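You operate a simulated robot arm through the tools that you are given. There is no shell and no other tool.

You are at the controls of a simulated robot arm. One attempt, no reset.

Task
Turn the air down to 3 bar and blow the dust off the mesh plate.
Fine: set the pressure first; put the nozzle back and shut the black lever.

The check looks at the end state, three seconds after you hand in, the way a careful person would. Anything else that was tipped, shoved, dropped, spilled or broken makes it a failure.

Robot
A 7-joint arm with a two-finger parallel gripper, fixed in place. Base frame: the origin is on the floor under the middle of its stand, x ahead of it, y to its left, z up; the work surface is at about z = 880. Readings come in mm, rad, newtons and seconds.
It reaches about 964 mm from its shoulder. Its first joint turns from -2.897 to 2.897 rad. Payload 1.57 kg.
Tool frame: the origin (TCP) lies between the finger pads and is the grasp point; the fingertips stand 30 mm ahead of it; z points along the fingers, y is the line along which they close. Largest opening 110 mm; finger width 24, thickness 12; the body of the gripper, 48 by 112 mm, starts 78 mm behind the TCP.
Orientation is told as [roll, pitch, yaw] about the base's x, y, z axes, in that order, counted from this pose: with the fingers straight down and closing along the base's y, the tool's x points along the base's -x, its y along +y and its z along -z.

Tools
- The arm moves only by the tool move_arm. Its argument "targets" is a list that holds one entry, the list of rows, each a list of 7 numbers: the shift along the base's x, y, z in units of 50 mm (1.0 is 50 mm), then the turn, a rotation vector about the base's x, y, z in units of 8 degrees (1.0 is 8 degrees), then the opening, from 0 (shut) to 1 (fully open). In form: [[[dx, dy, dz, ax, ay, az, jaw], ...]]. A call has 1 to 20 rows; each row shifts and turns the commanded pose from where the row before left it. A call with a number of a shift or a turn outside -1 to 1 is refused whole. A row lasts 0.2 s, in which the tool goes at most 50 mm and 0.15 rad; a call with a longer step from one row to the next is refused whole, and so is a gripper value outside its range. Where a pose cannot be reached the arm comes as near as it can. A force on the tool above 40 N (or 10 N above the force at the start of the call, whichever is more), or a blocked arm, ends the call early, and 0.2 s more pass. The fingers move at their own pace (about 108 mm/s each) and stop on an object; they squeeze with about 33 N. The grip force told is the motor's: it shows also when the fingers shut on nothing. Time passes only in rows, and 0.2 s behind the last, so rows that do not move let the fingers close. The reply holds the time, the measured pose of the TCP, the force on the tool along the base axes, the opening and the grip force, in the units named above and with some noise, with the torque about the TCP (base axes, N m) and any sound that the robot's microphone picked up.
- Cameras (640 x 400 px; columns grow to the right, rows downward): "scene" is fixed at [49.7, -649.5, 1745]; the picture's right is [0.25, -0.97, 0.00], its down [-0.57, -0.15, -0.81] and it looks along [0.79, 0.20, -0.59] (base axes); focal length 313 px, centre (320, 200). "wrist" rides on the gripper at [70, 16, -141] in the tool frame; the picture's right is [-0.23, 0.97, 0.00], its down [-0.86, -0.20, -0.48] and it looks along [-0.47, -0.11, 0.88] (tool axes); focal length 222 px, centre (320, 200). There is no depth. A picture from a camera that has moved, and an enlarged one, comes with that camera's place and axes in the base frame and with its lens.
- camera(camera): a new picture of that camera. No time passes.
- move_column(by): slides the trunk up (or, below 0, down) by that many mm; the arm rides with it, the base frame stays. It gives what a move gives, with no picture.
- zoom(camera, box): a new picture of the part [left, top, right, bottom] of that camera's present view, enlarged. No time passes.
- close_job(): hands the job in; it is judged then, once.

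Nothing tells you positions but the pictures and the camera data. Unless the task says otherwise, let go and move clear before handing in.

The tools are called by a JSON object that holds its "fn" and its "kwargs". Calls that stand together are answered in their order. move_arm: Moves the arm, as the interface text tells. Its arguments: {"type":"object","properties":{"targets":{"type":"array","items":{"type":"array","items":{"type":"array","items":{"type":"number"}}}}},"required":["targets"]} The other tools are called the same way: move_column (by) moves the trunk up or down; camera (camera) takes a picture; zoom (camera, box) takes an enlarged picture of a part of a camera's view; close_job () hands the job in.

At the start:

```text
time: 0.0
tcp_pos: [489.1, -313.0, 1548.3]
orientation: [0.001, 0.023, -0.001]
ft_force: [-0.5, -0.2, 0.3]
ft_torque: [-0.02, 0.0, 0.0]
opening: 109.8
grip_force: 0.1
trunk travel left (down, up): [-580.0, 30.0]
```

scene: 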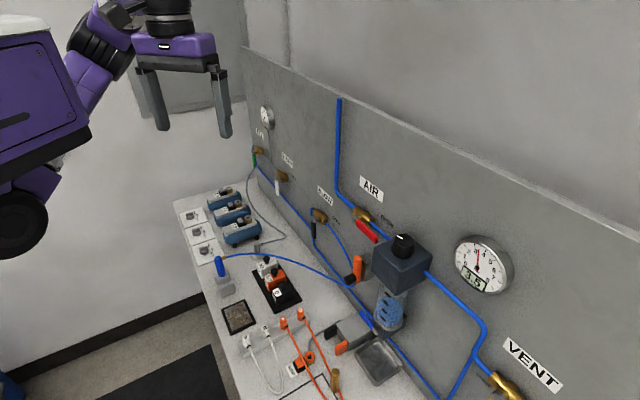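
wrist: 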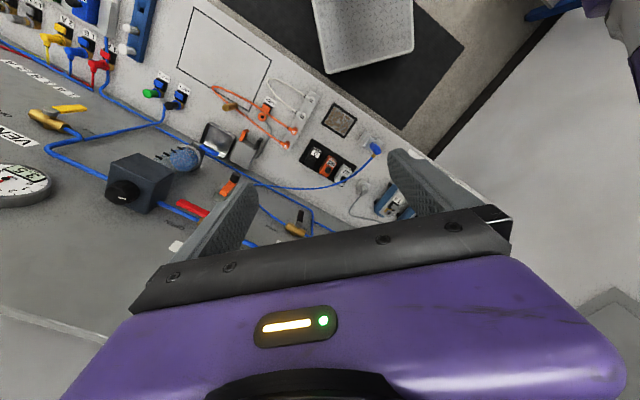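

I see a wall panel with an air regulator (black knob), a gauge, several valves and hoses, and a workbench with various items. I'll zoom in to identify everything before moving.

{"fn": "zoom", "kwargs": {"camera": "scene", "box": [240, 80, 400, 280]}}

{"fn": "zoom", "kwargs": {"camera": "scene", "box": [350, 160, 590, 400]}}

{"fn": "zoom", "kwargs": {"camera": "scene", "box": [170, 180, 410, 400]}}

{"fn": "zoom", "kwargs": {"camera": "wrist", "box": [80, 80, 400, 250]}}

```text
2.00 times, centred on (320, 180) of scene
camera zoom: at [49.7, -649.5, 1745.0], right [0.25, -0.97, 0.0], down [-0.57, -0.15, -0.81], along [0.79, 0.2, -0.59], focal length 627 px, centre (320, 240)
```

zoom: 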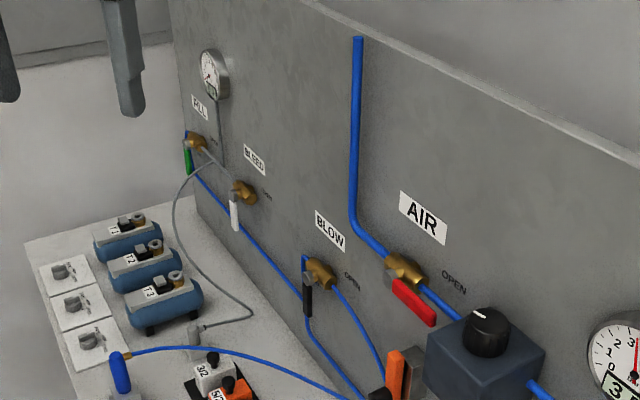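

```text
1.67 times, centred on (470, 280) of scene
camera zoom: at [49.7, -649.5, 1745.0], right [0.25, -0.97, 0.0], down [-0.57, -0.15, -0.81], along [0.79, 0.2, -0.59], focal length 522 px, centre (70, 67)
```

zoom: 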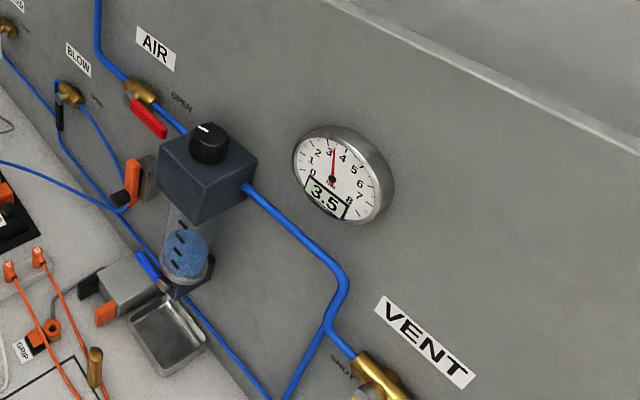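

```text
1.82 times, centred on (290, 290) of scene
camera zoom: at [49.7, -649.5, 1745.0], right [0.25, -0.97, 0.0], down [-0.57, -0.15, -0.81], along [0.79, 0.2, -0.59], focal length 570 px, centre (374, 36)
```

zoom: 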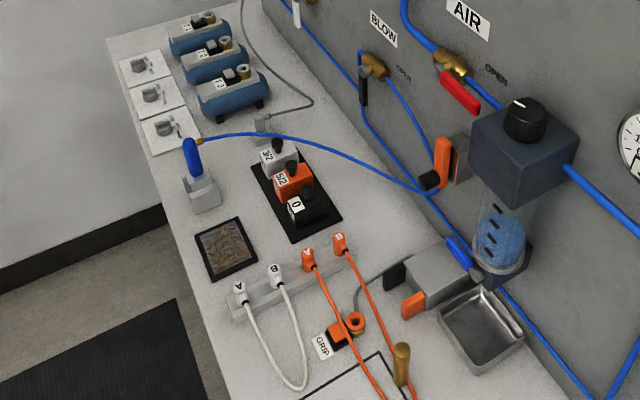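

```text
2.00 times, centred on (240, 165) of wrist
camera zoom: at [423.7, -298.6, 1691.3], right [0.23, 0.97, 0.0], down [0.87, -0.2, 0.46], along [0.45, -0.11, -0.89], focal length 444 px, centre (480, 270)
```

zoom: 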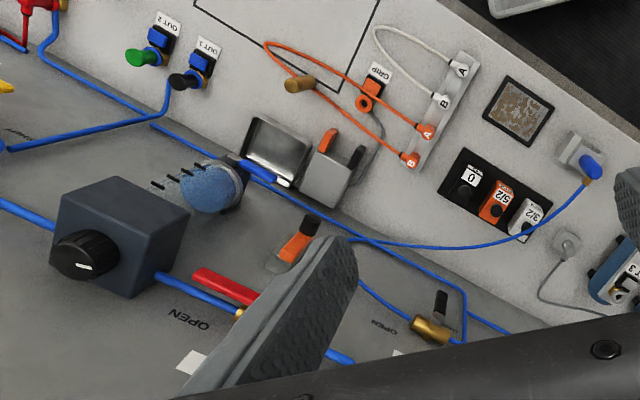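

The regulator knob, black BLOW lever, blue nozzle in a grey holder, and dusty square plate are all visible. I'll zoom closer at each before planning.

{"fn": "zoom", "kwargs": {"camera": "scene", "box": [195, 235, 275, 345]}}

{"fn": "zoom", "kwargs": {"camera": "scene", "box": [300, 190, 380, 310]}}

{"fn": "zoom", "kwargs": {"camera": "scene", "box": [365, 220, 445, 340]}}

{"fn": "zoom", "kwargs": {"camera": "scene", "box": [445, 225, 525, 305]}}

{"fn": "zoom", "kwargs": {"camera": "wrist", "box": [300, 90, 400, 200]}}

{"fn": "zoom", "kwargs": {"camera": "scene", "box": [320, 300, 420, 400]}}

```text
3.64 times, centred on (235, 290) of scene
camera zoom: at [49.7, -649.5, 1745.0], right [0.25, -0.97, 0.0], down [-0.57, -0.15, -0.81], along [0.79, 0.2, -0.59], focal length 1140 px, centre (629, -127)
```

zoom: 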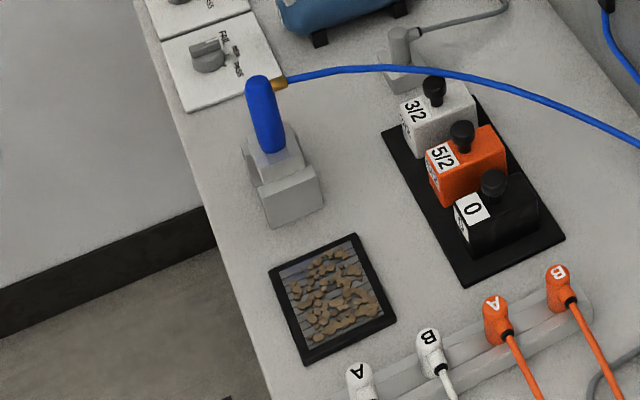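

```text
3.33 times, centred on (340, 250) of scene
camera zoom: at [49.7, -649.5, 1745.0], right [0.25, -0.97, 0.0], down [-0.57, -0.15, -0.81], along [0.79, 0.2, -0.59], focal length 1045 px, centre (253, 33)
```

zoom: 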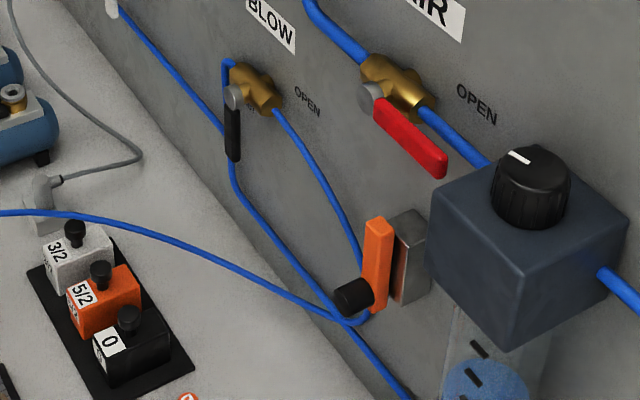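

```text
3.33 times, centred on (405, 280) of scene
camera zoom: at [49.7, -649.5, 1745.0], right [0.25, -0.97, 0.0], down [-0.57, -0.15, -0.81], along [0.79, 0.2, -0.59], focal length 1045 px, centre (37, -67)
```

zoom: 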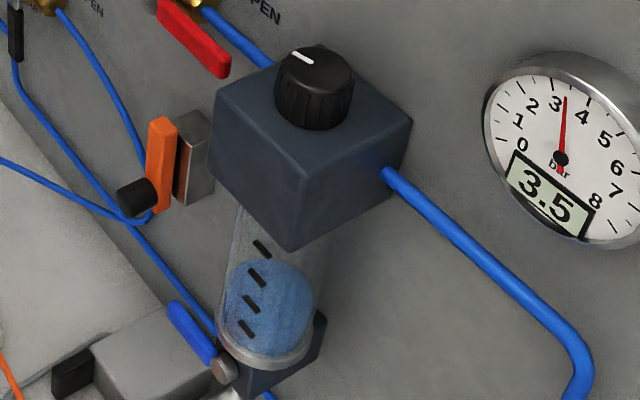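

```text
5.00 times, centred on (485, 265) of scene
camera zoom: at [49.7, -649.5, 1745.0], right [0.25, -0.97, 0.0], down [-0.57, -0.15, -0.81], along [0.79, 0.2, -0.59], focal length 1567 px, centre (-505, -125)
```

zoom: 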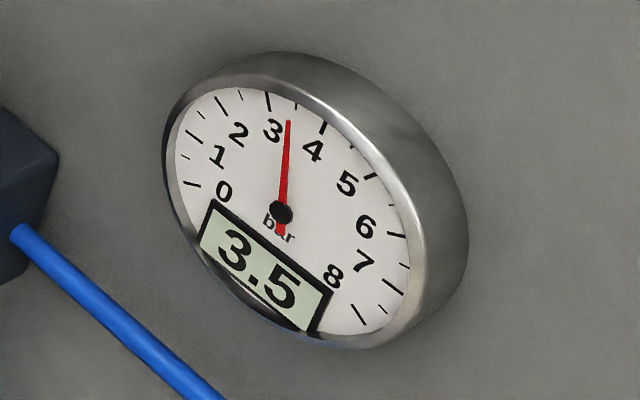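

```text
3.64 times, centred on (350, 145) of wrist
camera zoom: at [423.7, -298.6, 1691.3], right [0.23, 0.97, 0.0], down [0.87, -0.2, 0.46], along [0.45, -0.11, -0.89], focal length 808 px, centre (211, 400)
```

zoom: 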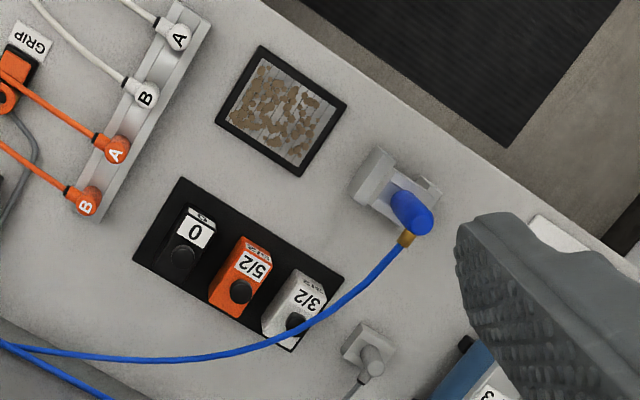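

```text
4.00 times, centred on (370, 350) of scene
camera zoom: at [49.7, -649.5, 1745.0], right [0.25, -0.97, 0.0], down [-0.57, -0.15, -0.81], along [0.79, 0.2, -0.59], focal length 1254 px, centre (120, -400)
```

zoom: 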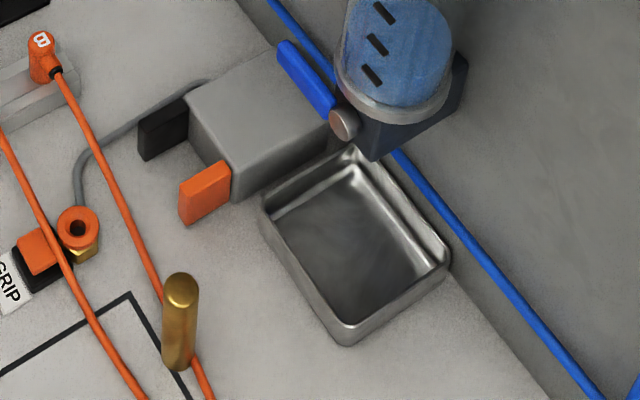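

The knob looks to be near (513, -696, 1333) with a vertical axis. The panel runs at about 45° and the black lever hangs down at about (762, -446, 1067..1142). I'll turn the gripper square to the panel and move toward the knob, staying high, to see better.

{"fn": "move_arm", "kwargs": {"targets": [[[-0.1, -0.8, 0, 0, -0.03, -0.9, 1], [-0.1, -0.8, 0, 0, -0.03, -0.9, 1], [-0.1, -0.8, 0, 0, -0.03, -0.9, 1], [-0.1, -0.8, 0, 0, -0.03, -0.9, 1], [-0.1, -0.8, 0, 0, -0.03, -0.9, 1], [-0.1, -0.8, 0, 0, -0.03, -0.9, 1]]]}}

{"fn": "camera", "kwargs": {"camera": "wrist"}}

{"fn": "camera", "kwargs": {"camera": "scene"}}

```text
time: 1.4
tcp_pos: [465.2, -553.4, 1516.2]
orientation: [0.002, 0.037, -0.749]
ft_force: [-0.4, 0.6, -0.4]
ft_torque: [-0.05, 0.01, 0.03]
opening: 110.2
grip_force: 0.1
out of reach, approached as far as the arm can: row 4, 5, 6
trunk travel left (down, up): [-580.0, 30.0]
```

```text
taken
camera wrist: at [430.2, -498.2, 1660.1], right [0.83, 0.56, -0.01], down [0.5, -0.74, 0.44], along [0.24, -0.37, -0.9], focal length 222 px, centre (320, 200)
```

wrist: 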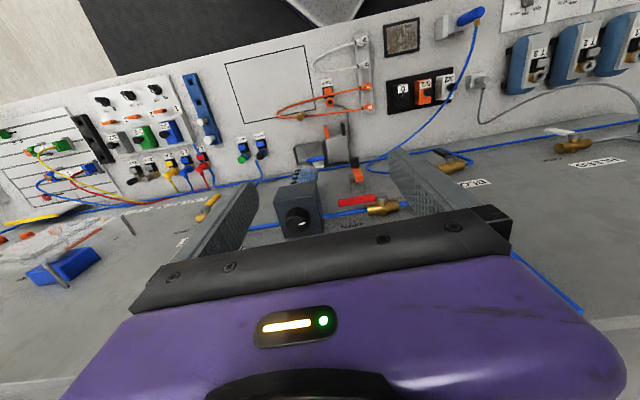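

```text
taken
```

scene: 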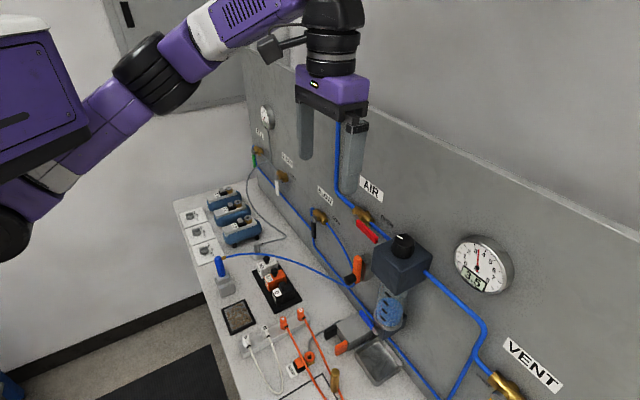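

The arm hit its reach limit at that height; the knob is lower, so I'll drop the TCP first and then move out over the knob.

{"fn": "move_arm", "kwargs": {"targets": [[[0, 0, -0.9, 0, 0, 0, 0.9], [0, 0, -0.9, 0, 0, 0, 0.8], [0, 0, 0, 0, 0, 0, 0.75]]]}}

{"fn": "camera", "kwargs": {"camera": "wrist"}}

```text
time: 2.2
tcp_pos: [459.0, -553.4, 1444.2]
orientation: [0.011, -0.002, -0.753]
ft_force: [-0.1, 0.2, -0.5]
ft_torque: [-0.02, 0.05, -0.04]
opening: 82.3
grip_force: 0.0
trunk travel left (down, up): [-580.0, 30.0]
```

```text
taken
camera wrist: at [419.4, -495.1, 1586.6], right [0.83, 0.55, 0.01], down [0.48, -0.73, 0.48], along [0.27, -0.39, -0.88], focal length 222 px, centre (320, 200)
```

wrist: 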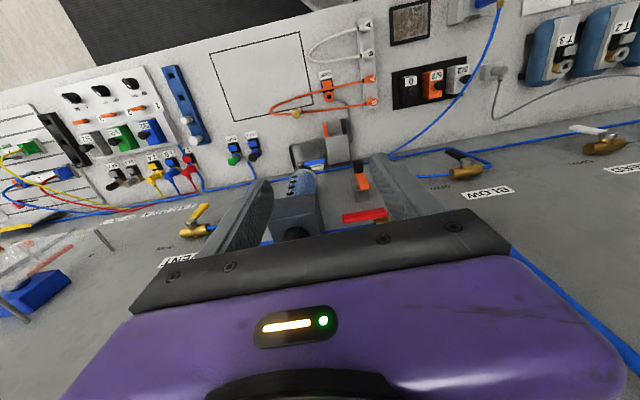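

The gripper is now above and in front of the regulator, well within reach at this height. Next I'll move out over the knob at about z = 1415 and check alignment.

{"fn": "move_arm", "kwargs": {"targets": [[[0.25, -0.65, -0.1, -0.02, 0, -0.06, 0.75], [0.25, -0.65, -0.1, -0.02, 0, -0.06, 0.75], [0.25, -0.65, -0.1, -0.02, 0, -0.06, 0.75], [0.25, -0.65, -0.1, -0.02, 0, -0.06, 0.75], [0, 0, 0, 0, 0, 0, 0.75]]]}}

{"fn": "camera", "kwargs": {"camera": "wrist"}}

{"fn": "camera", "kwargs": {"camera": "scene"}}

```text
time: 3.4
tcp_pos: [497.2, -648.2, 1421.7]
orientation: [0.003, -0.009, -0.788]
ft_force: [0.2, 0.7, 0.3]
ft_torque: [0.02, -0.04, 0.01]
opening: 82.3
grip_force: 0.1
out of reach, approached as far as the arm can: row 4
trunk travel left (down, up): [-580.0, 30.0]
```

```text
taken
camera wrist: at [458.8, -588.1, 1562.7], right [0.85, 0.53, 0.0], down [0.46, -0.74, 0.49], along [0.26, -0.41, -0.87], focal length 222 px, centre (320, 200)
```

wrist: 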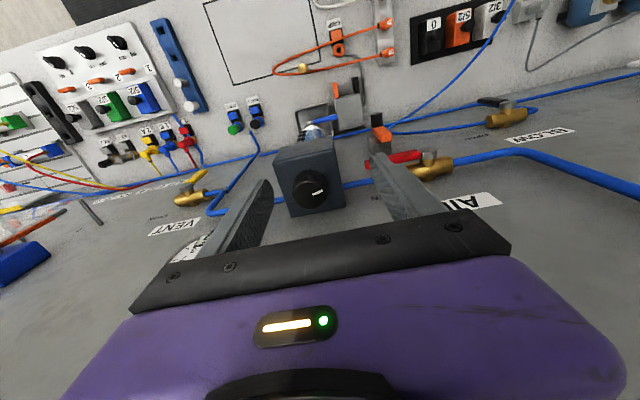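

```text
taken
```

scene: 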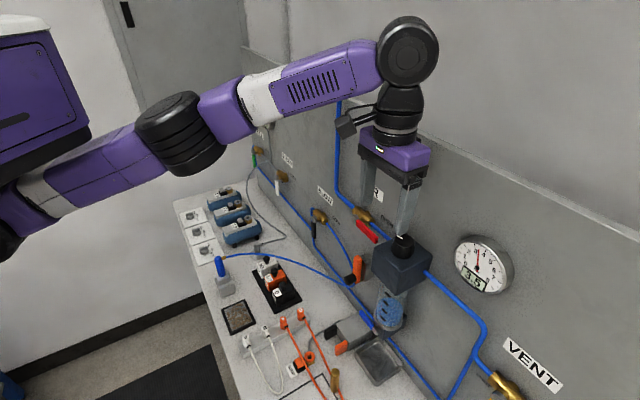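

The knob is visible between the fingers' planes. I'll raise the trunk its last 30 mm for more reach and zoom in to pin down the knob center.

{"fn": "zoom", "kwargs": {"camera": "wrist", "box": [260, 120, 440, 230]}}

{"fn": "zoom", "kwargs": {"camera": "scene", "box": [350, 100, 510, 300]}}

{"fn": "move_column", "kwargs": {"by": 30}}

```text
3.56 times, centred on (350, 175) of wrist
camera zoom: at [458.8, -588.1, 1562.7], right [0.85, 0.53, 0.0], down [0.46, -0.74, 0.49], along [0.26, -0.41, -0.87], focal length 790 px, centre (213, 289)
```

zoom: 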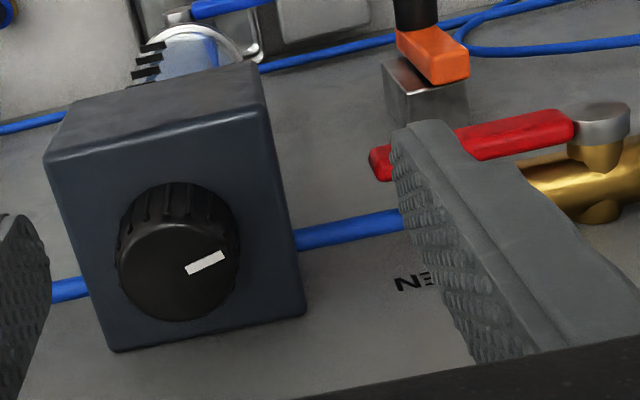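

```text
2.00 times, centred on (430, 200) of scene
camera zoom: at [49.7, -649.5, 1745.0], right [0.25, -0.97, 0.0], down [-0.57, -0.15, -0.81], along [0.79, 0.2, -0.59], focal length 627 px, centre (100, 200)
```

zoom: 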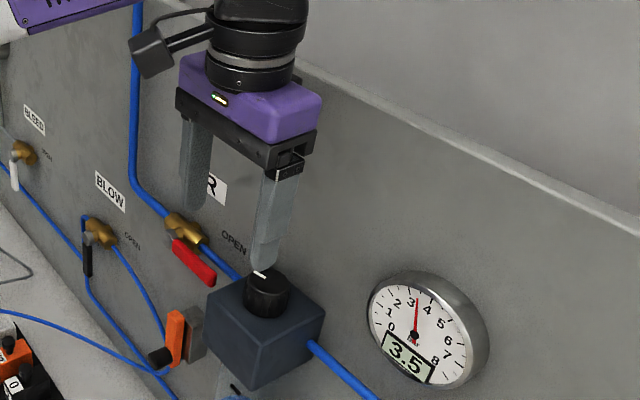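

```text
time: 4.2
tcp_pos: [497.3, -647.9, 1450.4]
orientation: [0.002, -0.007, -0.788]
ft_force: [0.3, 0.7, -0.6]
ft_torque: [0.01, 0.05, 0.0]
opening: 82.3
grip_force: 0.0
trunk travel left (down, up): [-610.0, 0.0]
```

The knob is about 40 mm across, 29 mm tall, centered near (513, -696), only about 43 mm from the panel. To keep the wrist clear of the panel I'll lean the tool 20° back from it (about the closing axis), then hover above the knob.

{"fn": "move_arm", "kwargs": {"targets": [[[0.02, -0.1, -0.1, -0.354, -0.354, 0, 0.75], [0.05, -0.2, -0.2, -0.354, -0.354, 0, 0.75], [0.05, -0.2, -0.2, -0.354, -0.354, 0, 0.75], [0.05, -0.2, -0.2, -0.354, -0.354, 0, 0.75], [0.05, -0.16, -0.2, -0.354, -0.354, 0, 0.75], [0, 0, -0.1, 0, 0, 0, 0.75], [0, 0, 0, 0, 0, 0, 0.75]]]}}

{"fn": "zoom", "kwargs": {"camera": "wrist", "box": [160, 100, 480, 300]}}

{"fn": "zoom", "kwargs": {"camera": "scene", "box": [330, 90, 530, 290]}}

```text
time: 5.8
tcp_pos: [509.6, -691.0, 1401.4]
orientation: [0.003, -0.358, -0.789]
ft_force: [0.4, 0.3, 0.6]
ft_torque: [0.0, 0.02, -0.01]
opening: 82.7
grip_force: 0.0
trunk travel left (down, up): [-610.0, 0.0]
```

```text
2.00 times, centred on (320, 200) of wrist
camera zoom: at [440.0, -599.2, 1508.5], right [0.84, 0.54, 0.08], down [0.31, -0.59, 0.75], along [0.45, -0.6, -0.66], focal length 444 px, centre (320, 200)
```

zoom: 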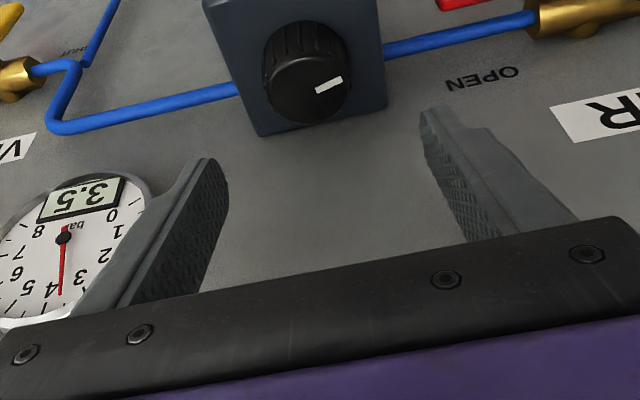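

```text
2.00 times, centred on (430, 190) of scene
camera zoom: at [49.7, -649.5, 1745.0], right [0.25, -0.97, 0.0], down [-0.57, -0.15, -0.81], along [0.79, 0.2, -0.59], focal length 627 px, centre (100, 220)
```

zoom: 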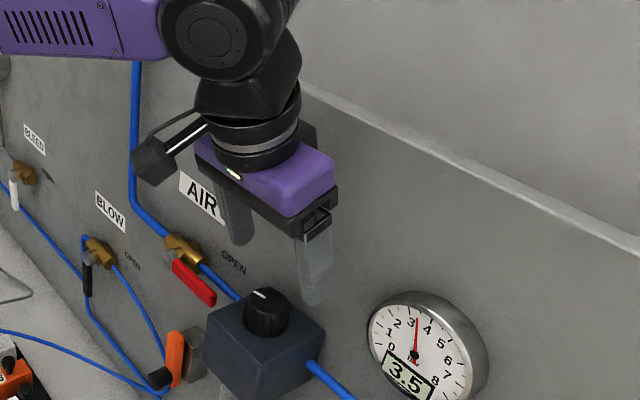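

Knob position confirmed at (513, -696, 1333). I'll lower straight down around it and check before gripping.

{"fn": "move_arm", "kwargs": {"targets": [[[-0.02, 0, -0.4, 0, 0, 0, 0.75], [0, 0, -0.4, 0, 0, 0, 0.75], [0, 0, -0.3, 0, 0, 0, 0.75], [0, 0, -0.1, 0, 0, 0, 0.75], [0, 0, 0, 0, 0, 0, 0.75]]]}}

{"fn": "zoom", "kwargs": {"camera": "wrist", "box": [160, 60, 480, 260]}}

{"fn": "zoom", "kwargs": {"camera": "scene", "box": [350, 170, 470, 290]}}

```text
time: 7.0
tcp_pos: [505.9, -691.9, 1340.5]
orientation: [0.005, -0.357, -0.787]
ft_force: [-0.1, 0.6, 0.7]
ft_torque: [0.02, -0.03, -0.04]
opening: 82.6
grip_force: 0.1
trunk travel left (down, up): [-610.0, 0.0]
```

```text
2.00 times, centred on (320, 160) of wrist
camera zoom: at [437.5, -599.8, 1448.7], right [0.84, 0.54, 0.08], down [0.31, -0.59, 0.75], along [0.45, -0.6, -0.66], focal length 444 px, centre (320, 280)
```

zoom: 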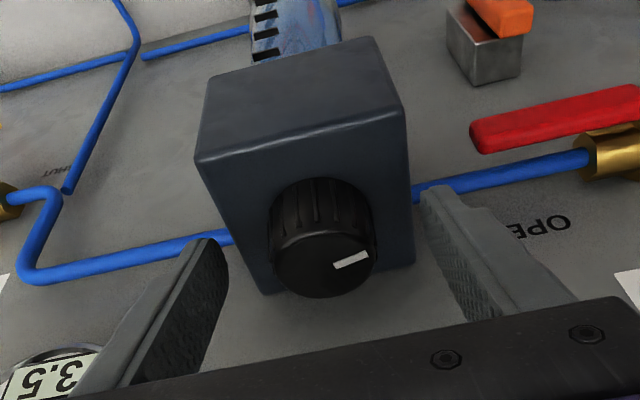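

```text
3.33 times, centred on (410, 230) of scene
camera zoom: at [49.7, -649.5, 1745.0], right [0.25, -0.97, 0.0], down [-0.57, -0.15, -0.81], along [0.79, 0.2, -0.59], focal length 1045 px, centre (20, 100)
```

zoom: 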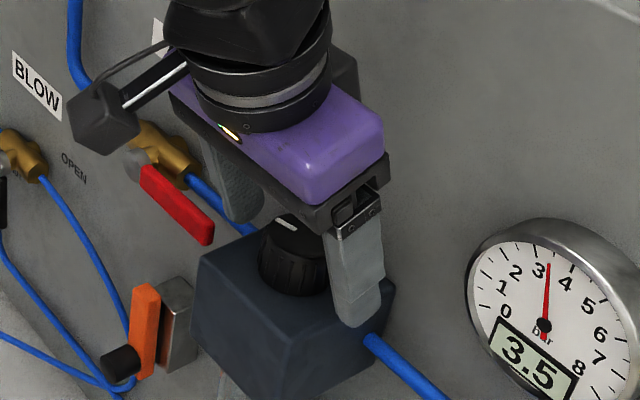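

Fingers straddle the knob well. I'll make a small centering shift and close on the knob.

{"fn": "move_arm", "kwargs": {"targets": [[[0.05, 0.024, 0, 0, 0, 0, 0.75], [0, 0, 0, 0, 0, 0, 0.5], [0, 0, 0, 0, 0, 0, 0.3], [0, 0, 0, 0, 0, 0, 0.3], [0, 0, 0, 0, 0, 0, 0.3]]]}}

{"fn": "zoom", "kwargs": {"camera": "wrist", "box": [160, 60, 480, 260]}}

{"fn": "zoom", "kwargs": {"camera": "scene", "box": [350, 170, 530, 310]}}

```text
time: 8.2
tcp_pos: [505.8, -691.0, 1340.6]
orientation: [0.002, -0.356, -0.789]
ft_force: [-10.0, -6.5, -2.8]
ft_torque: [-0.56, 0.26, -0.12]
opening: 40.1
grip_force: 45.0
trunk travel left (down, up): [-610.0, 0.0]
```

```text
2.00 times, centred on (320, 160) of wrist
camera zoom: at [439.0, -599.4, 1449.0], right [0.84, 0.54, 0.08], down [0.31, -0.59, 0.75], along [0.45, -0.6, -0.66], focal length 444 px, centre (320, 280)
```

zoom: 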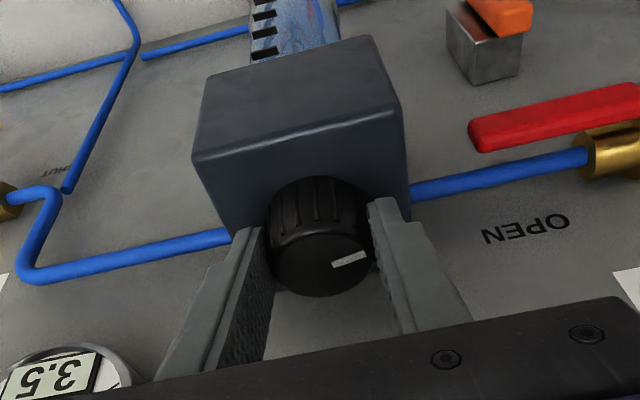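

```text
2.86 times, centred on (440, 240) of scene
camera zoom: at [49.7, -649.5, 1745.0], right [0.25, -0.97, 0.0], down [-0.57, -0.15, -0.81], along [0.79, 0.2, -0.59], focal length 896 px, centre (-23, 86)
```

zoom: 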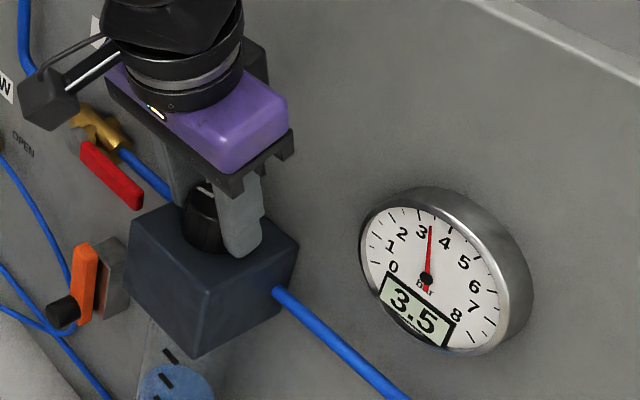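

The knob is gripped (40 mm). I'll turn it counter-clockwise 8° as seen from above, and read the gauge.

{"fn": "move_arm", "kwargs": {"targets": [[[-0.014, -0.014, 0, 0, 0, 0, 0.3], [-0.007, -0.008, 0, 0, 0, 0.5, 0.3], [-0.007, -0.008, 0, 0, 0, 0.5, 0.3], [0, 0, 0, 0, 0, 0, 0.3]]]}}

{"fn": "zoom", "kwargs": {"camera": "scene", "box": [350, 170, 530, 310]}}

{"fn": "zoom", "kwargs": {"camera": "wrist", "box": [160, 60, 480, 260]}}

```text
time: 9.2
tcp_pos: [507.5, -693.1, 1339.6]
orientation: [0.004, -0.355, -0.649]
ft_force: [-12.2, -2.8, -2.5]
ft_torque: [0.12, 0.65, -0.07]
opening: 40.3
grip_force: 44.8
trunk travel left (down, up): [-610.0, 0.0]
```

```text
2.86 times, centred on (440, 240) of scene
camera zoom: at [49.7, -649.5, 1745.0], right [0.25, -0.97, 0.0], down [-0.57, -0.15, -0.81], along [0.79, 0.2, -0.59], focal length 896 px, centre (-23, 86)
```

zoom: 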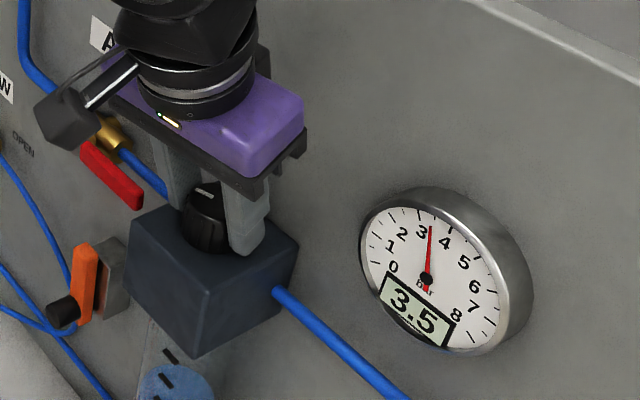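

```text
2.00 times, centred on (320, 160) of wrist
camera zoom: at [425.8, -611.2, 1449.1], right [0.76, 0.65, 0.08], down [0.39, -0.54, 0.75], along [0.53, -0.53, -0.66], focal length 444 px, centre (320, 280)
```

zoom: 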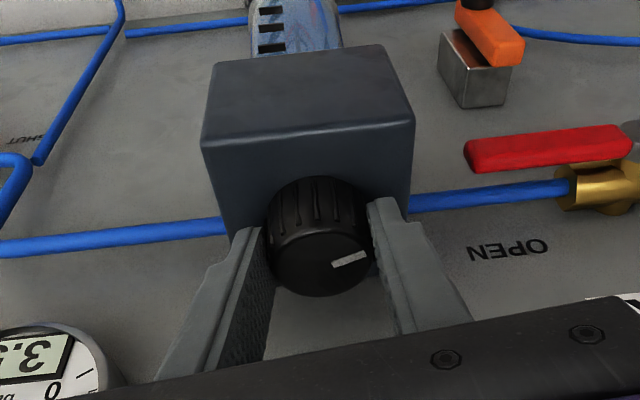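

The knob turned with the gripper but the gauge still reads 3.5. I'll turn another 8° and wait a moment to see if it responds.

{"fn": "move_arm", "kwargs": {"targets": [[[-0.03, -0.02, 0, 0, 0, 0.5, 0.3], [-0.015, -0.015, 0, 0, 0, 0.5, 0.3], [0, 0, 0, 0, 0, 0, 0.3], [0, 0, 0, 0, 0, 0, 0.3]]]}}

{"fn": "zoom", "kwargs": {"camera": "scene", "box": [350, 170, 530, 310]}}

{"fn": "zoom", "kwargs": {"camera": "wrist", "box": [160, 60, 480, 260]}}

```text
time: 10.2
tcp_pos: [505.4, -693.5, 1340.3]
orientation: [0.005, -0.356, -0.507]
ft_force: [-4.1, 4.3, 0.0]
ft_torque: [0.34, 0.52, 0.01]
opening: 40.2
grip_force: 44.7
trunk travel left (down, up): [-610.0, 0.0]
```

```text
2.86 times, centred on (440, 240) of scene
camera zoom: at [49.7, -649.5, 1745.0], right [0.25, -0.97, 0.0], down [-0.57, -0.15, -0.81], along [0.79, 0.2, -0.59], focal length 896 px, centre (-23, 86)
```

zoom: 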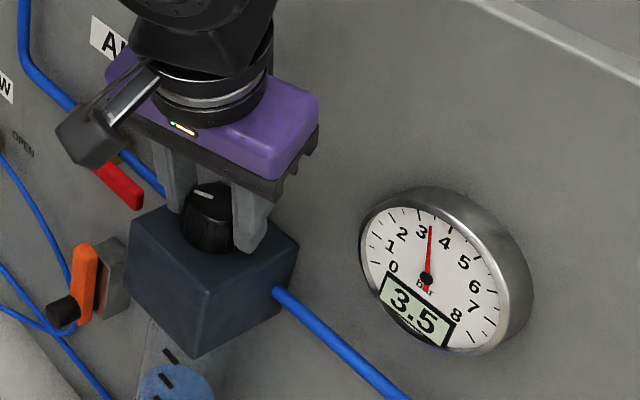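

```text
2.00 times, centred on (320, 160) of wrist
camera zoom: at [414.3, -624.4, 1449.0], right [0.66, 0.75, 0.08], down [0.46, -0.48, 0.75], along [0.6, -0.45, -0.66], focal length 444 px, centre (320, 280)
```

zoom: 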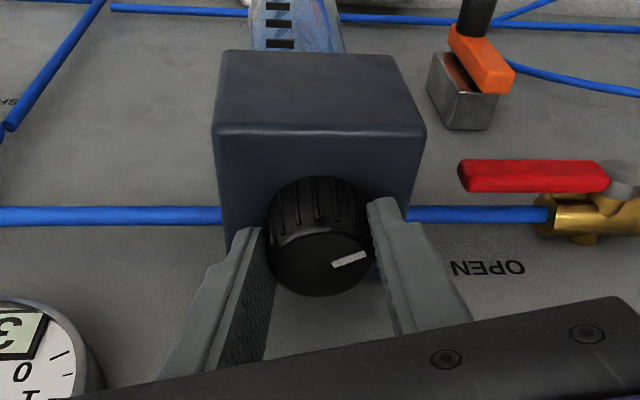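

16° of turn has had no effect on the gauge yet. I'll wait a couple of seconds and look at the VENT end of the line and the gauge more closely, since trapped pressure may need to be relieved.

{"fn": "move_arm", "kwargs": {"targets": [[[0, 0, 0, 0, 0, 0, 0.3], [0, 0, 0, 0, 0, 0, 0.3], [0, 0, 0, 0, 0, 0, 0.3], [0, 0, 0, 0, 0, 0, 0.3], [0, 0, 0, 0, 0, 0, 0.3], [0, 0, 0, 0, 0, 0, 0.3], [0, 0, 0, 0, 0, 0, 0.3], [0, 0, 0, 0, 0, 0, 0.3], [0, 0, 0, 0, 0, 0, 0.3], [0, 0, 0, 0, 0, 0, 0.3]]]}}

{"fn": "zoom", "kwargs": {"camera": "scene", "box": [440, 220, 530, 310]}}

{"fn": "zoom", "kwargs": {"camera": "scene", "box": [430, 280, 590, 400]}}

{"fn": "camera", "kwargs": {"camera": "wrist"}}

```text
time: 12.3
tcp_pos: [506.3, -693.3, 1339.6]
orientation: [0.003, -0.358, -0.506]
ft_force: [3.5, 8.8, -0.2]
ft_torque: [0.18, -0.18, 0.06]
opening: 40.5
grip_force: 44.5
trunk travel left (down, up): [-610.0, 0.0]
```

```text
4.44 times, centred on (485, 265) of scene
camera zoom: at [49.7, -649.5, 1745.0], right [0.25, -0.97, 0.0], down [-0.57, -0.15, -0.81], along [0.79, 0.2, -0.59], focal length 1393 px, centre (-413, -89)
```

zoom: 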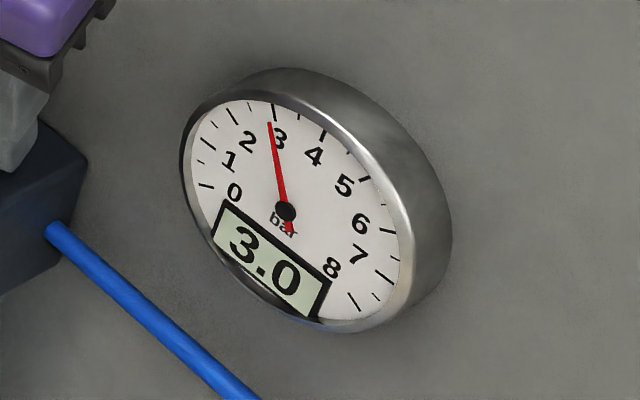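

```text
3.33 times, centred on (510, 340) of scene
camera zoom: at [49.7, -649.5, 1745.0], right [0.25, -0.97, 0.0], down [-0.57, -0.15, -0.81], along [0.79, 0.2, -0.59], focal length 1045 px, centre (-313, -267)
```

zoom: 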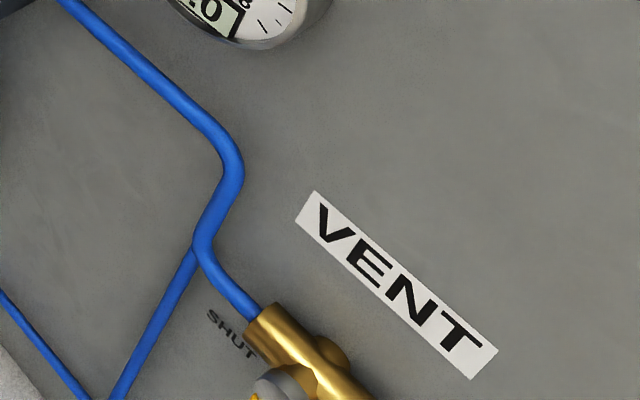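

```text
taken
camera wrist: at [414.5, -624.3, 1449.0], right [0.66, 0.75, 0.08], down [0.46, -0.48, 0.75], along [0.6, -0.45, -0.66], focal length 222 px, centre (320, 200)
```

wrist: 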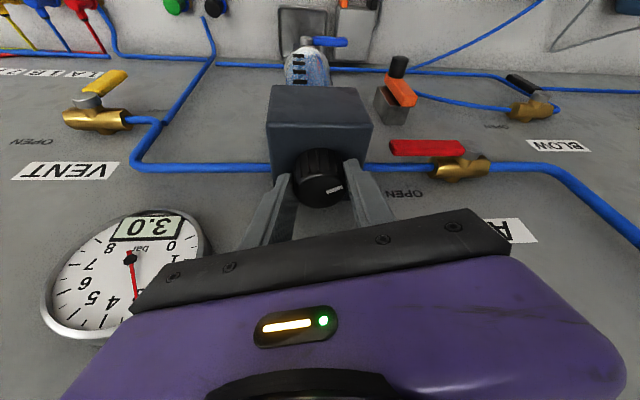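

The gauge is just slow: it now reads 3.0. I'll wait a few more seconds with the knob held, to be sure it has settled.

{"fn": "move_arm", "kwargs": {"targets": [[[0, 0, 0, 0, 0, 0, 0.3], [0, 0, 0, 0, 0, 0, 0.3], [0, 0, 0, 0, 0, 0, 0.3], [0, 0, 0, 0, 0, 0, 0.3], [0, 0, 0, 0, 0, 0, 0.3], [0, 0, 0, 0, 0, 0, 0.3], [0, 0, 0, 0, 0, 0, 0.3], [0, 0, 0, 0, 0, 0, 0.3], [0, 0, 0, 0, 0, 0, 0.3], [0, 0, 0, 0, 0, 0, 0.3], [0, 0, 0, 0, 0, 0, 0.3], [0, 0, 0, 0, 0, 0, 0.3], [0, 0, 0, 0, 0, 0, 0.3], [0, 0, 0, 0, 0, 0, 0.3], [0, 0, 0, 0, 0, 0, 0.3]]]}}

{"fn": "zoom", "kwargs": {"camera": "scene", "box": [440, 220, 530, 310]}}

{"fn": "zoom", "kwargs": {"camera": "wrist", "box": [20, 190, 220, 350]}}

```text
time: 15.6
tcp_pos: [506.4, -692.9, 1340.7]
orientation: [0.004, -0.357, -0.506]
ft_force: [8.1, 8.1, 2.0]
ft_torque: [0.25, -0.28, 0.09]
opening: 40.0
grip_force: 45.4
trunk travel left (down, up): [-610.0, 0.0]
```

```text
4.44 times, centred on (485, 265) of scene
camera zoom: at [49.7, -649.5, 1745.0], right [0.25, -0.97, 0.0], down [-0.57, -0.15, -0.81], along [0.79, 0.2, -0.59], focal length 1393 px, centre (-413, -89)
```

zoom: 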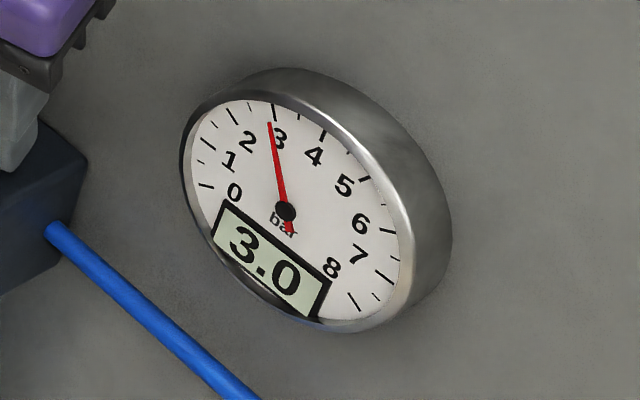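

```text
2.50 times, centred on (120, 270) of wrist
camera zoom: at [414.5, -624.2, 1449.1], right [0.66, 0.75, 0.08], down [0.46, -0.48, 0.75], along [0.6, -0.45, -0.66], focal length 555 px, centre (820, 25)
```

zoom: 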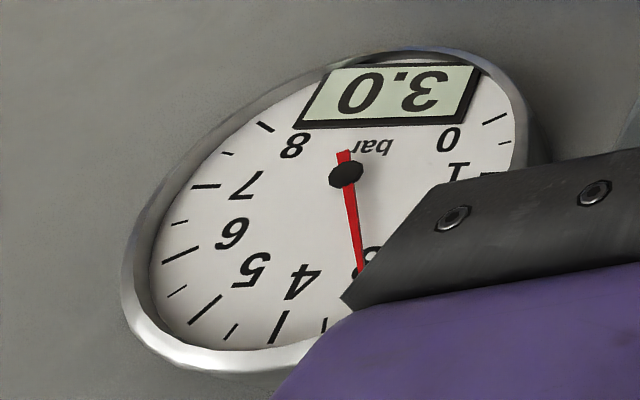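

Pressure has settled at 3.0 bar. I'll relax the side load, release the knob, and lift straight away.

{"fn": "move_arm", "kwargs": {"targets": [[[0.012, 0.012, 0, 0, 0, 0, 0.3], [0, 0, 0, 0, 0, 0, 0.75], [0, 0, 0, 0, 0, 0, 0.75], [0, 0, 0, 0, 0, 0, 0.75], [0, 0, 0.4, 0, 0, 0, 0.75], [0, 0, 0.5, 0, 0, 0, 0.75], [0, 0, 0.5, 0, 0, 0, 0.75], [0, 0, 0, 0, 0, 0, 0.75], [0, 0, 0, 0, 0, 0, 0.75], [0, 0, 0, 0, 0, 0, 0.75], [0, 0, 0, 0, 0, 0, 0.75], [0, 0, 0, 0, 0, 0, 0.75], [0, 0, 0, 0, 0, 0, 0.75], [0, 0, 0, 0, 0, 0, 0.75], [0, 0, 0, 0, 0, 0, 0.75]]]}}

{"fn": "zoom", "kwargs": {"camera": "scene", "box": [350, 170, 530, 310]}}

{"fn": "camera", "kwargs": {"camera": "wrist"}}

```text
time: 18.8
tcp_pos: [506.5, -693.9, 1410.8]
orientation: [0.003, -0.357, -0.506]
ft_force: [0.0, 0.0, 0.0]
ft_torque: [-0.01, 0.04, -0.01]
opening: 82.5
grip_force: 0.1
trunk travel left (down, up): [-610.0, 0.0]
```

```text
2.86 times, centred on (440, 240) of scene
camera zoom: at [49.7, -649.5, 1745.0], right [0.25, -0.97, 0.0], down [-0.57, -0.15, -0.81], along [0.79, 0.2, -0.59], focal length 896 px, centre (-23, 86)
```

zoom: 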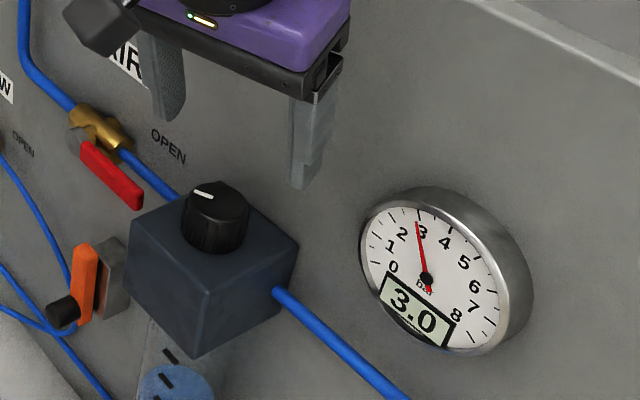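

```text
taken
camera wrist: at [413.8, -624.4, 1519.0], right [0.66, 0.75, 0.08], down [0.46, -0.48, 0.75], along [0.6, -0.45, -0.66], focal length 222 px, centre (320, 200)
```

wrist: 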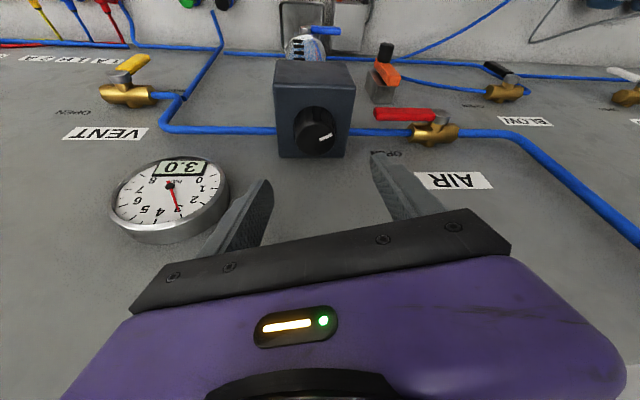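

Pressure holds at 3.0 bar with the knob released. Next is the black BLOW lever: I'll zoom on it, back away from the panel, and bring the tool to point horizontally at the panel.

{"fn": "zoom", "kwargs": {"camera": "scene", "box": [295, 185, 375, 295]}}

{"fn": "zoom", "kwargs": {"camera": "wrist", "box": [350, 30, 560, 140]}}

{"fn": "move_arm", "kwargs": {"targets": [[[-0.6, 0.6, 0, 0, 0, -1.0, 0.5], [-0.7, 0.7, 0, 0, 0, -1.0, 0.2], [-0.7, 0.7, 0, 0, 0, 0, 0], [0.44, 0.33, -0.57, -0.687, -0.687, 0, 0], [0.44, 0.33, -0.57, -0.687, -0.687, 0, 0], [0.44, 0.33, -0.57, -0.687, -0.687, 0, 0], [0.44, 0.33, -0.57, -0.687, -0.687, 0, 0], [0.44, 0.33, -0.57, -0.687, -0.687, 0, 0], [0, 0, 0, 0, 0, 0, 0]]]}}

{"fn": "camera", "kwargs": {"camera": "wrist"}}

{"fn": "camera", "kwargs": {"camera": "scene"}}

```text
3.64 times, centred on (335, 240) of scene
camera zoom: at [49.7, -649.5, 1745.0], right [0.25, -0.97, 0.0], down [-0.57, -0.15, -0.81], along [0.79, 0.2, -0.59], focal length 1140 px, centre (266, 54)
```

zoom: 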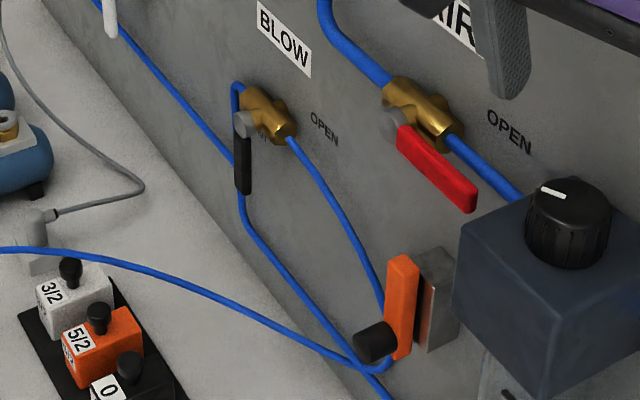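

```text
3.05 times, centred on (455, 85) of wrist
camera zoom: at [413.8, -624.4, 1519.0], right [0.66, 0.75, 0.08], down [0.46, -0.48, 0.75], along [0.6, -0.45, -0.66], focal length 677 px, centre (-91, 550)
```

zoom: 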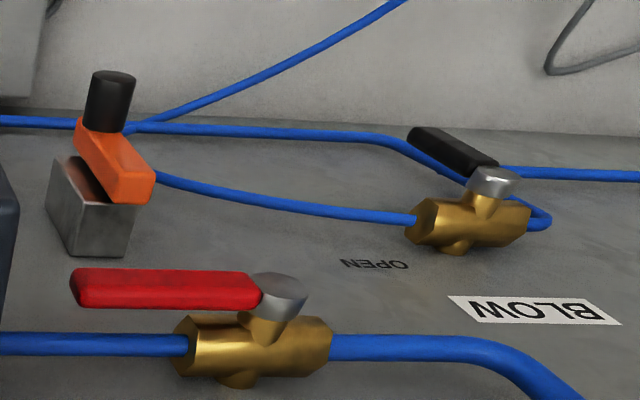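

```text
time: 20.8
tcp_pos: [518.3, -509.8, 1267.8]
orientation: [0.003, -1.037, -0.786]
ft_force: [-0.4, -0.3, -0.3]
ft_torque: [-0.04, 0.04, -0.01]
opening: 0.1
grip_force: 21.4
trunk travel left (down, up): [-610.0, 0.0]
```

```text
taken
camera wrist: at [418.1, -388.4, 1280.0], right [0.77, 0.61, 0.2], down [-0.13, -0.16, 0.98], along [0.63, -0.78, -0.05], focal length 222 px, centre (320, 200)
```

wrist: 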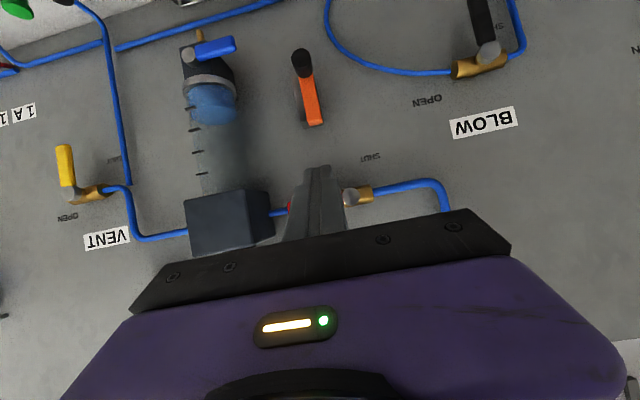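

```text
taken
```

scene: 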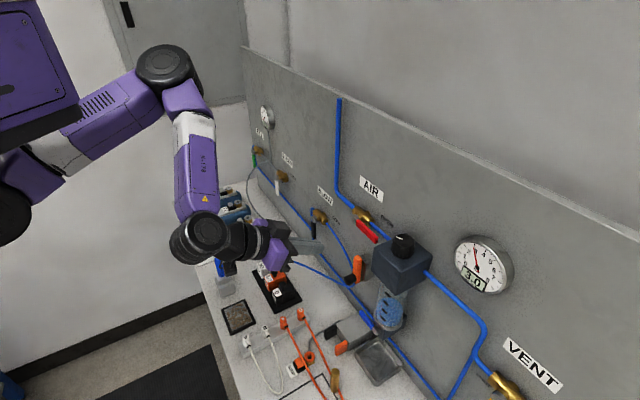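

The tool is now pointing mostly at the panel and the BLOW valve is visible (its lever points at SHUT, with OPEN to the right). Let me zoom for accurate lever coordinates.

{"fn": "zoom", "kwargs": {"camera": "wrist", "box": [400, 0, 560, 100]}}

{"fn": "zoom", "kwargs": {"camera": "scene", "box": [295, 195, 345, 245]}}

```text
4.00 times, centred on (480, 50) of wrist
camera zoom: at [418.1, -388.4, 1280.0], right [0.77, 0.61, 0.2], down [-0.13, -0.16, 0.98], along [0.63, -0.78, -0.05], focal length 888 px, centre (-320, 800)
```

zoom: 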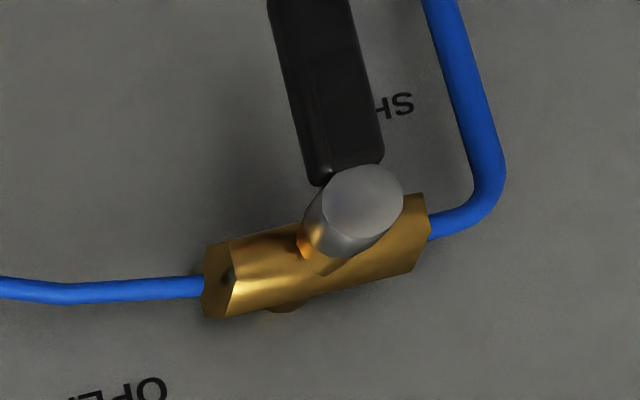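

```text
8.00 times, centred on (320, 220) of scene
camera zoom: at [49.7, -649.5, 1745.0], right [0.25, -0.97, 0.0], down [-0.57, -0.15, -0.81], along [0.79, 0.2, -0.59], focal length 2507 px, centre (320, 40)
```

zoom: 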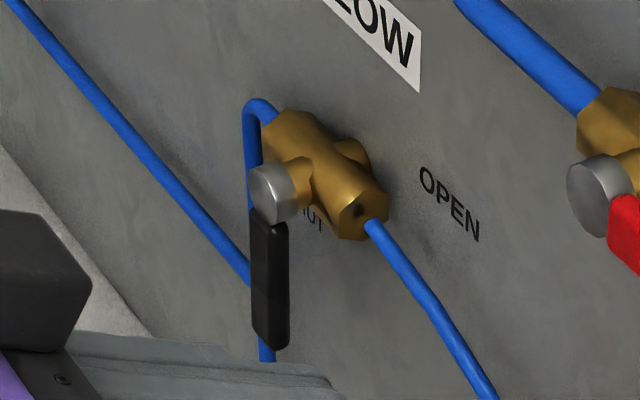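

The lever hub is at about (770, -444, 1130) with the handle hanging to z ≈ 1055, about 40 mm off the panel. I'll bring closed fingers to the left (+d) side of the handle at a standoff, tool nearly horizontal.

{"fn": "move_arm", "kwargs": {"targets": [[[0.5375, 0.3475, -0.4625, -0.607, -0.607, 0, 0], [0.5375, 0.3475, -0.4625, -0.607, -0.607, 0, 0], [0.5375, 0.3475, -0.4625, -0.607, -0.607, 0, 0], [0.5375, 0.3475, -0.4625, 0, 0, 0, 0], [0.5375, 0.3475, -0.4625, 0, 0, 0, 0], [0.5375, 0.3475, -0.4625, 0, 0, 0, 0], [0.5375, 0.3475, -0.4625, 0, 0, 0, 0], [0.5375, 0.3475, -0.4625, 0, 0, 0, 0], [0, 0, 0, 0, 0, 0, 0]]]}}

{"fn": "camera", "kwargs": {"camera": "wrist"}}

{"fn": "camera", "kwargs": {"camera": "scene"}}

```text
time: 22.8
tcp_pos: [573.1, -475.8, 1220.0]
orientation: [0.027, -1.385, -0.79]
ft_force: [0.3, -0.3, -1.1]
ft_torque: [0.01, 0.02, -0.03]
opening: 0.0
grip_force: 21.4
out of reach, approached as far as the arm can: row 3, 4, 5, 6, 7, 8
trunk travel left (down, up): [-610.0, 0.0]
```

```text
taken
camera wrist: at [475.3, -359.2, 1179.1], right [0.7, 0.67, 0.23], down [-0.37, 0.07, 0.93], along [0.61, -0.74, 0.3], focal length 222 px, centre (320, 200)
```

wrist: 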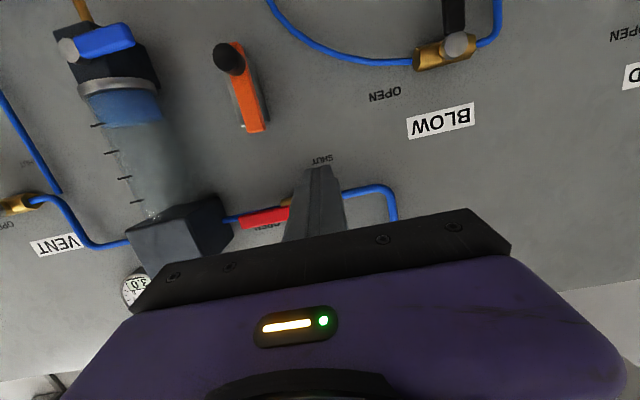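

```text
taken
```

scene: 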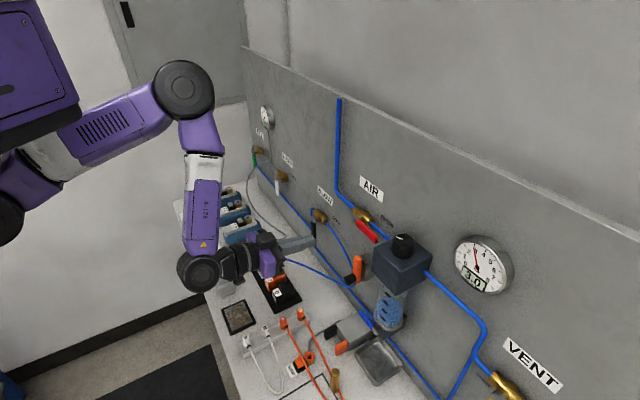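

The wrist hit a joint limit because the shoulder is high relative to the lever. I'll lower the trunk in stages while lifting the hand, so the forearm lies flatter.

{"fn": "move_column", "kwargs": {"by": -100}}

{"fn": "move_arm", "kwargs": {"targets": [[[0, 0, 0.6, 0, 0, 0, 0], [0, 0, 0.6, 0, 0, 0, 0], [0, 0, 0.6, 0, 0, 0, 0], [0, 0, 0, 0, 0, 0, 0]]]}}

```text
time: 24.1
tcp_pos: [573.0, -475.9, 1121.3]
orientation: [0.028, -1.385, -0.79]
ft_force: [0.4, -0.4, 0.0]
ft_torque: [-0.01, -0.01, 0.0]
opening: 0.0
grip_force: 21.4
trunk travel left (down, up): [-510.0, 100.0]
```

```text
time: 25.1
tcp_pos: [572.4, -475.6, 1203.3]
orientation: [0.018, -1.366, -0.785]
ft_force: [-0.8, 0.0, 0.7]
ft_torque: [-0.01, 0.05, -0.02]
opening: 0.0
grip_force: 21.7
trunk travel left (down, up): [-510.0, 100.0]
```

{"fn": "move_column", "kwargs": {"by": -120}}

{"fn": "move_arm", "kwargs": {"targets": [[[0.4, 0.3, 0.1, 0, 0, 0, 0], [0.4, 0.3, 0, 0, 0, 0, 0], [0.4, 0.3, 0, 0, 0, 0, 0], [0, 0, 0, 0, 0, 0, 0]]]}}

{"fn": "camera", "kwargs": {"camera": "wrist"}}

{"fn": "camera", "kwargs": {"camera": "scene"}}

```text
time: 26.6
tcp_pos: [574.2, -475.8, 1084.4]
orientation: [-0.004, -1.369, -0.76]
ft_force: [0.1, 0.2, -0.5]
ft_torque: [0.0, -0.03, 0.01]
opening: 0.1
grip_force: 21.2
trunk travel left (down, up): [-390.0, 220.0]
```

```text
time: 27.6
tcp_pos: [601.0, -451.7, 1082.7]
orientation: [-0.038, -1.353, -0.729]
ft_force: [0.7, 0.1, 0.3]
ft_torque: [0.03, 0.01, 0.01]
opening: 0.1
grip_force: 21.5
out of reach, approached as far as the arm can: row 2, 3
trunk travel left (down, up): [-390.0, 220.0]
```

```text
taken
camera wrist: at [502.1, -334.9, 1044.6], right [0.71, 0.67, 0.21], down [-0.34, 0.06, 0.94], along [0.62, -0.74, 0.27], focal length 222 px, centre (320, 200)
```

wrist: 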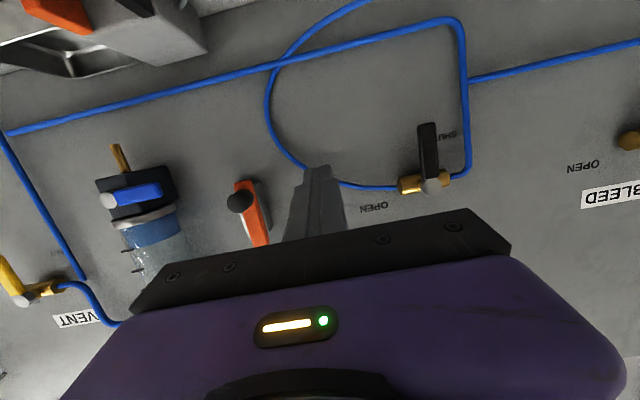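

```text
taken
```

scene: 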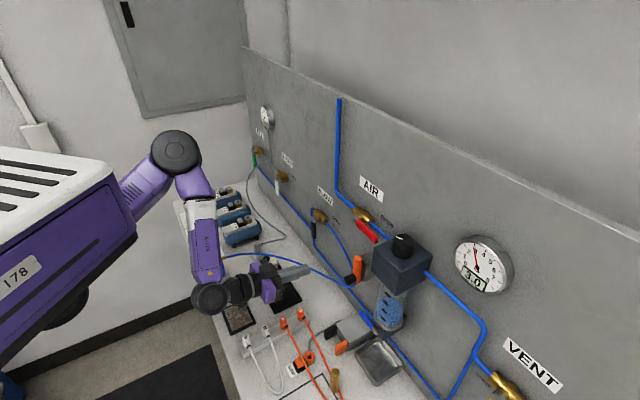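

The wrist limit is still in the way for a horizontal tool, but a less steep tilt (about 57° from vertical) should work just as well for pushing the lever. I'll ease the tilt back and move to the standoff beside the lever.

{"fn": "move_arm", "kwargs": {"targets": [[[0, 0, 0.1, 0.6, 0.6, -0.1, 0], [0, 0, 0.1, 0.6, 0.6, -0.1, 0], [0, 0, 0.05, 0.6, 0.6, -0.1, 0], [0, 0, 0, 0, 0, 0, 0]]]}}

```text
time: 28.6
tcp_pos: [599.7, -453.3, 1095.1]
orientation: [-0.023, -1.0, -0.794]
ft_force: [-0.5, -0.4, -0.3]
ft_torque: [0.01, 0.0, -0.01]
opening: 0.1
grip_force: 21.8
trunk travel left (down, up): [-390.0, 220.0]
```

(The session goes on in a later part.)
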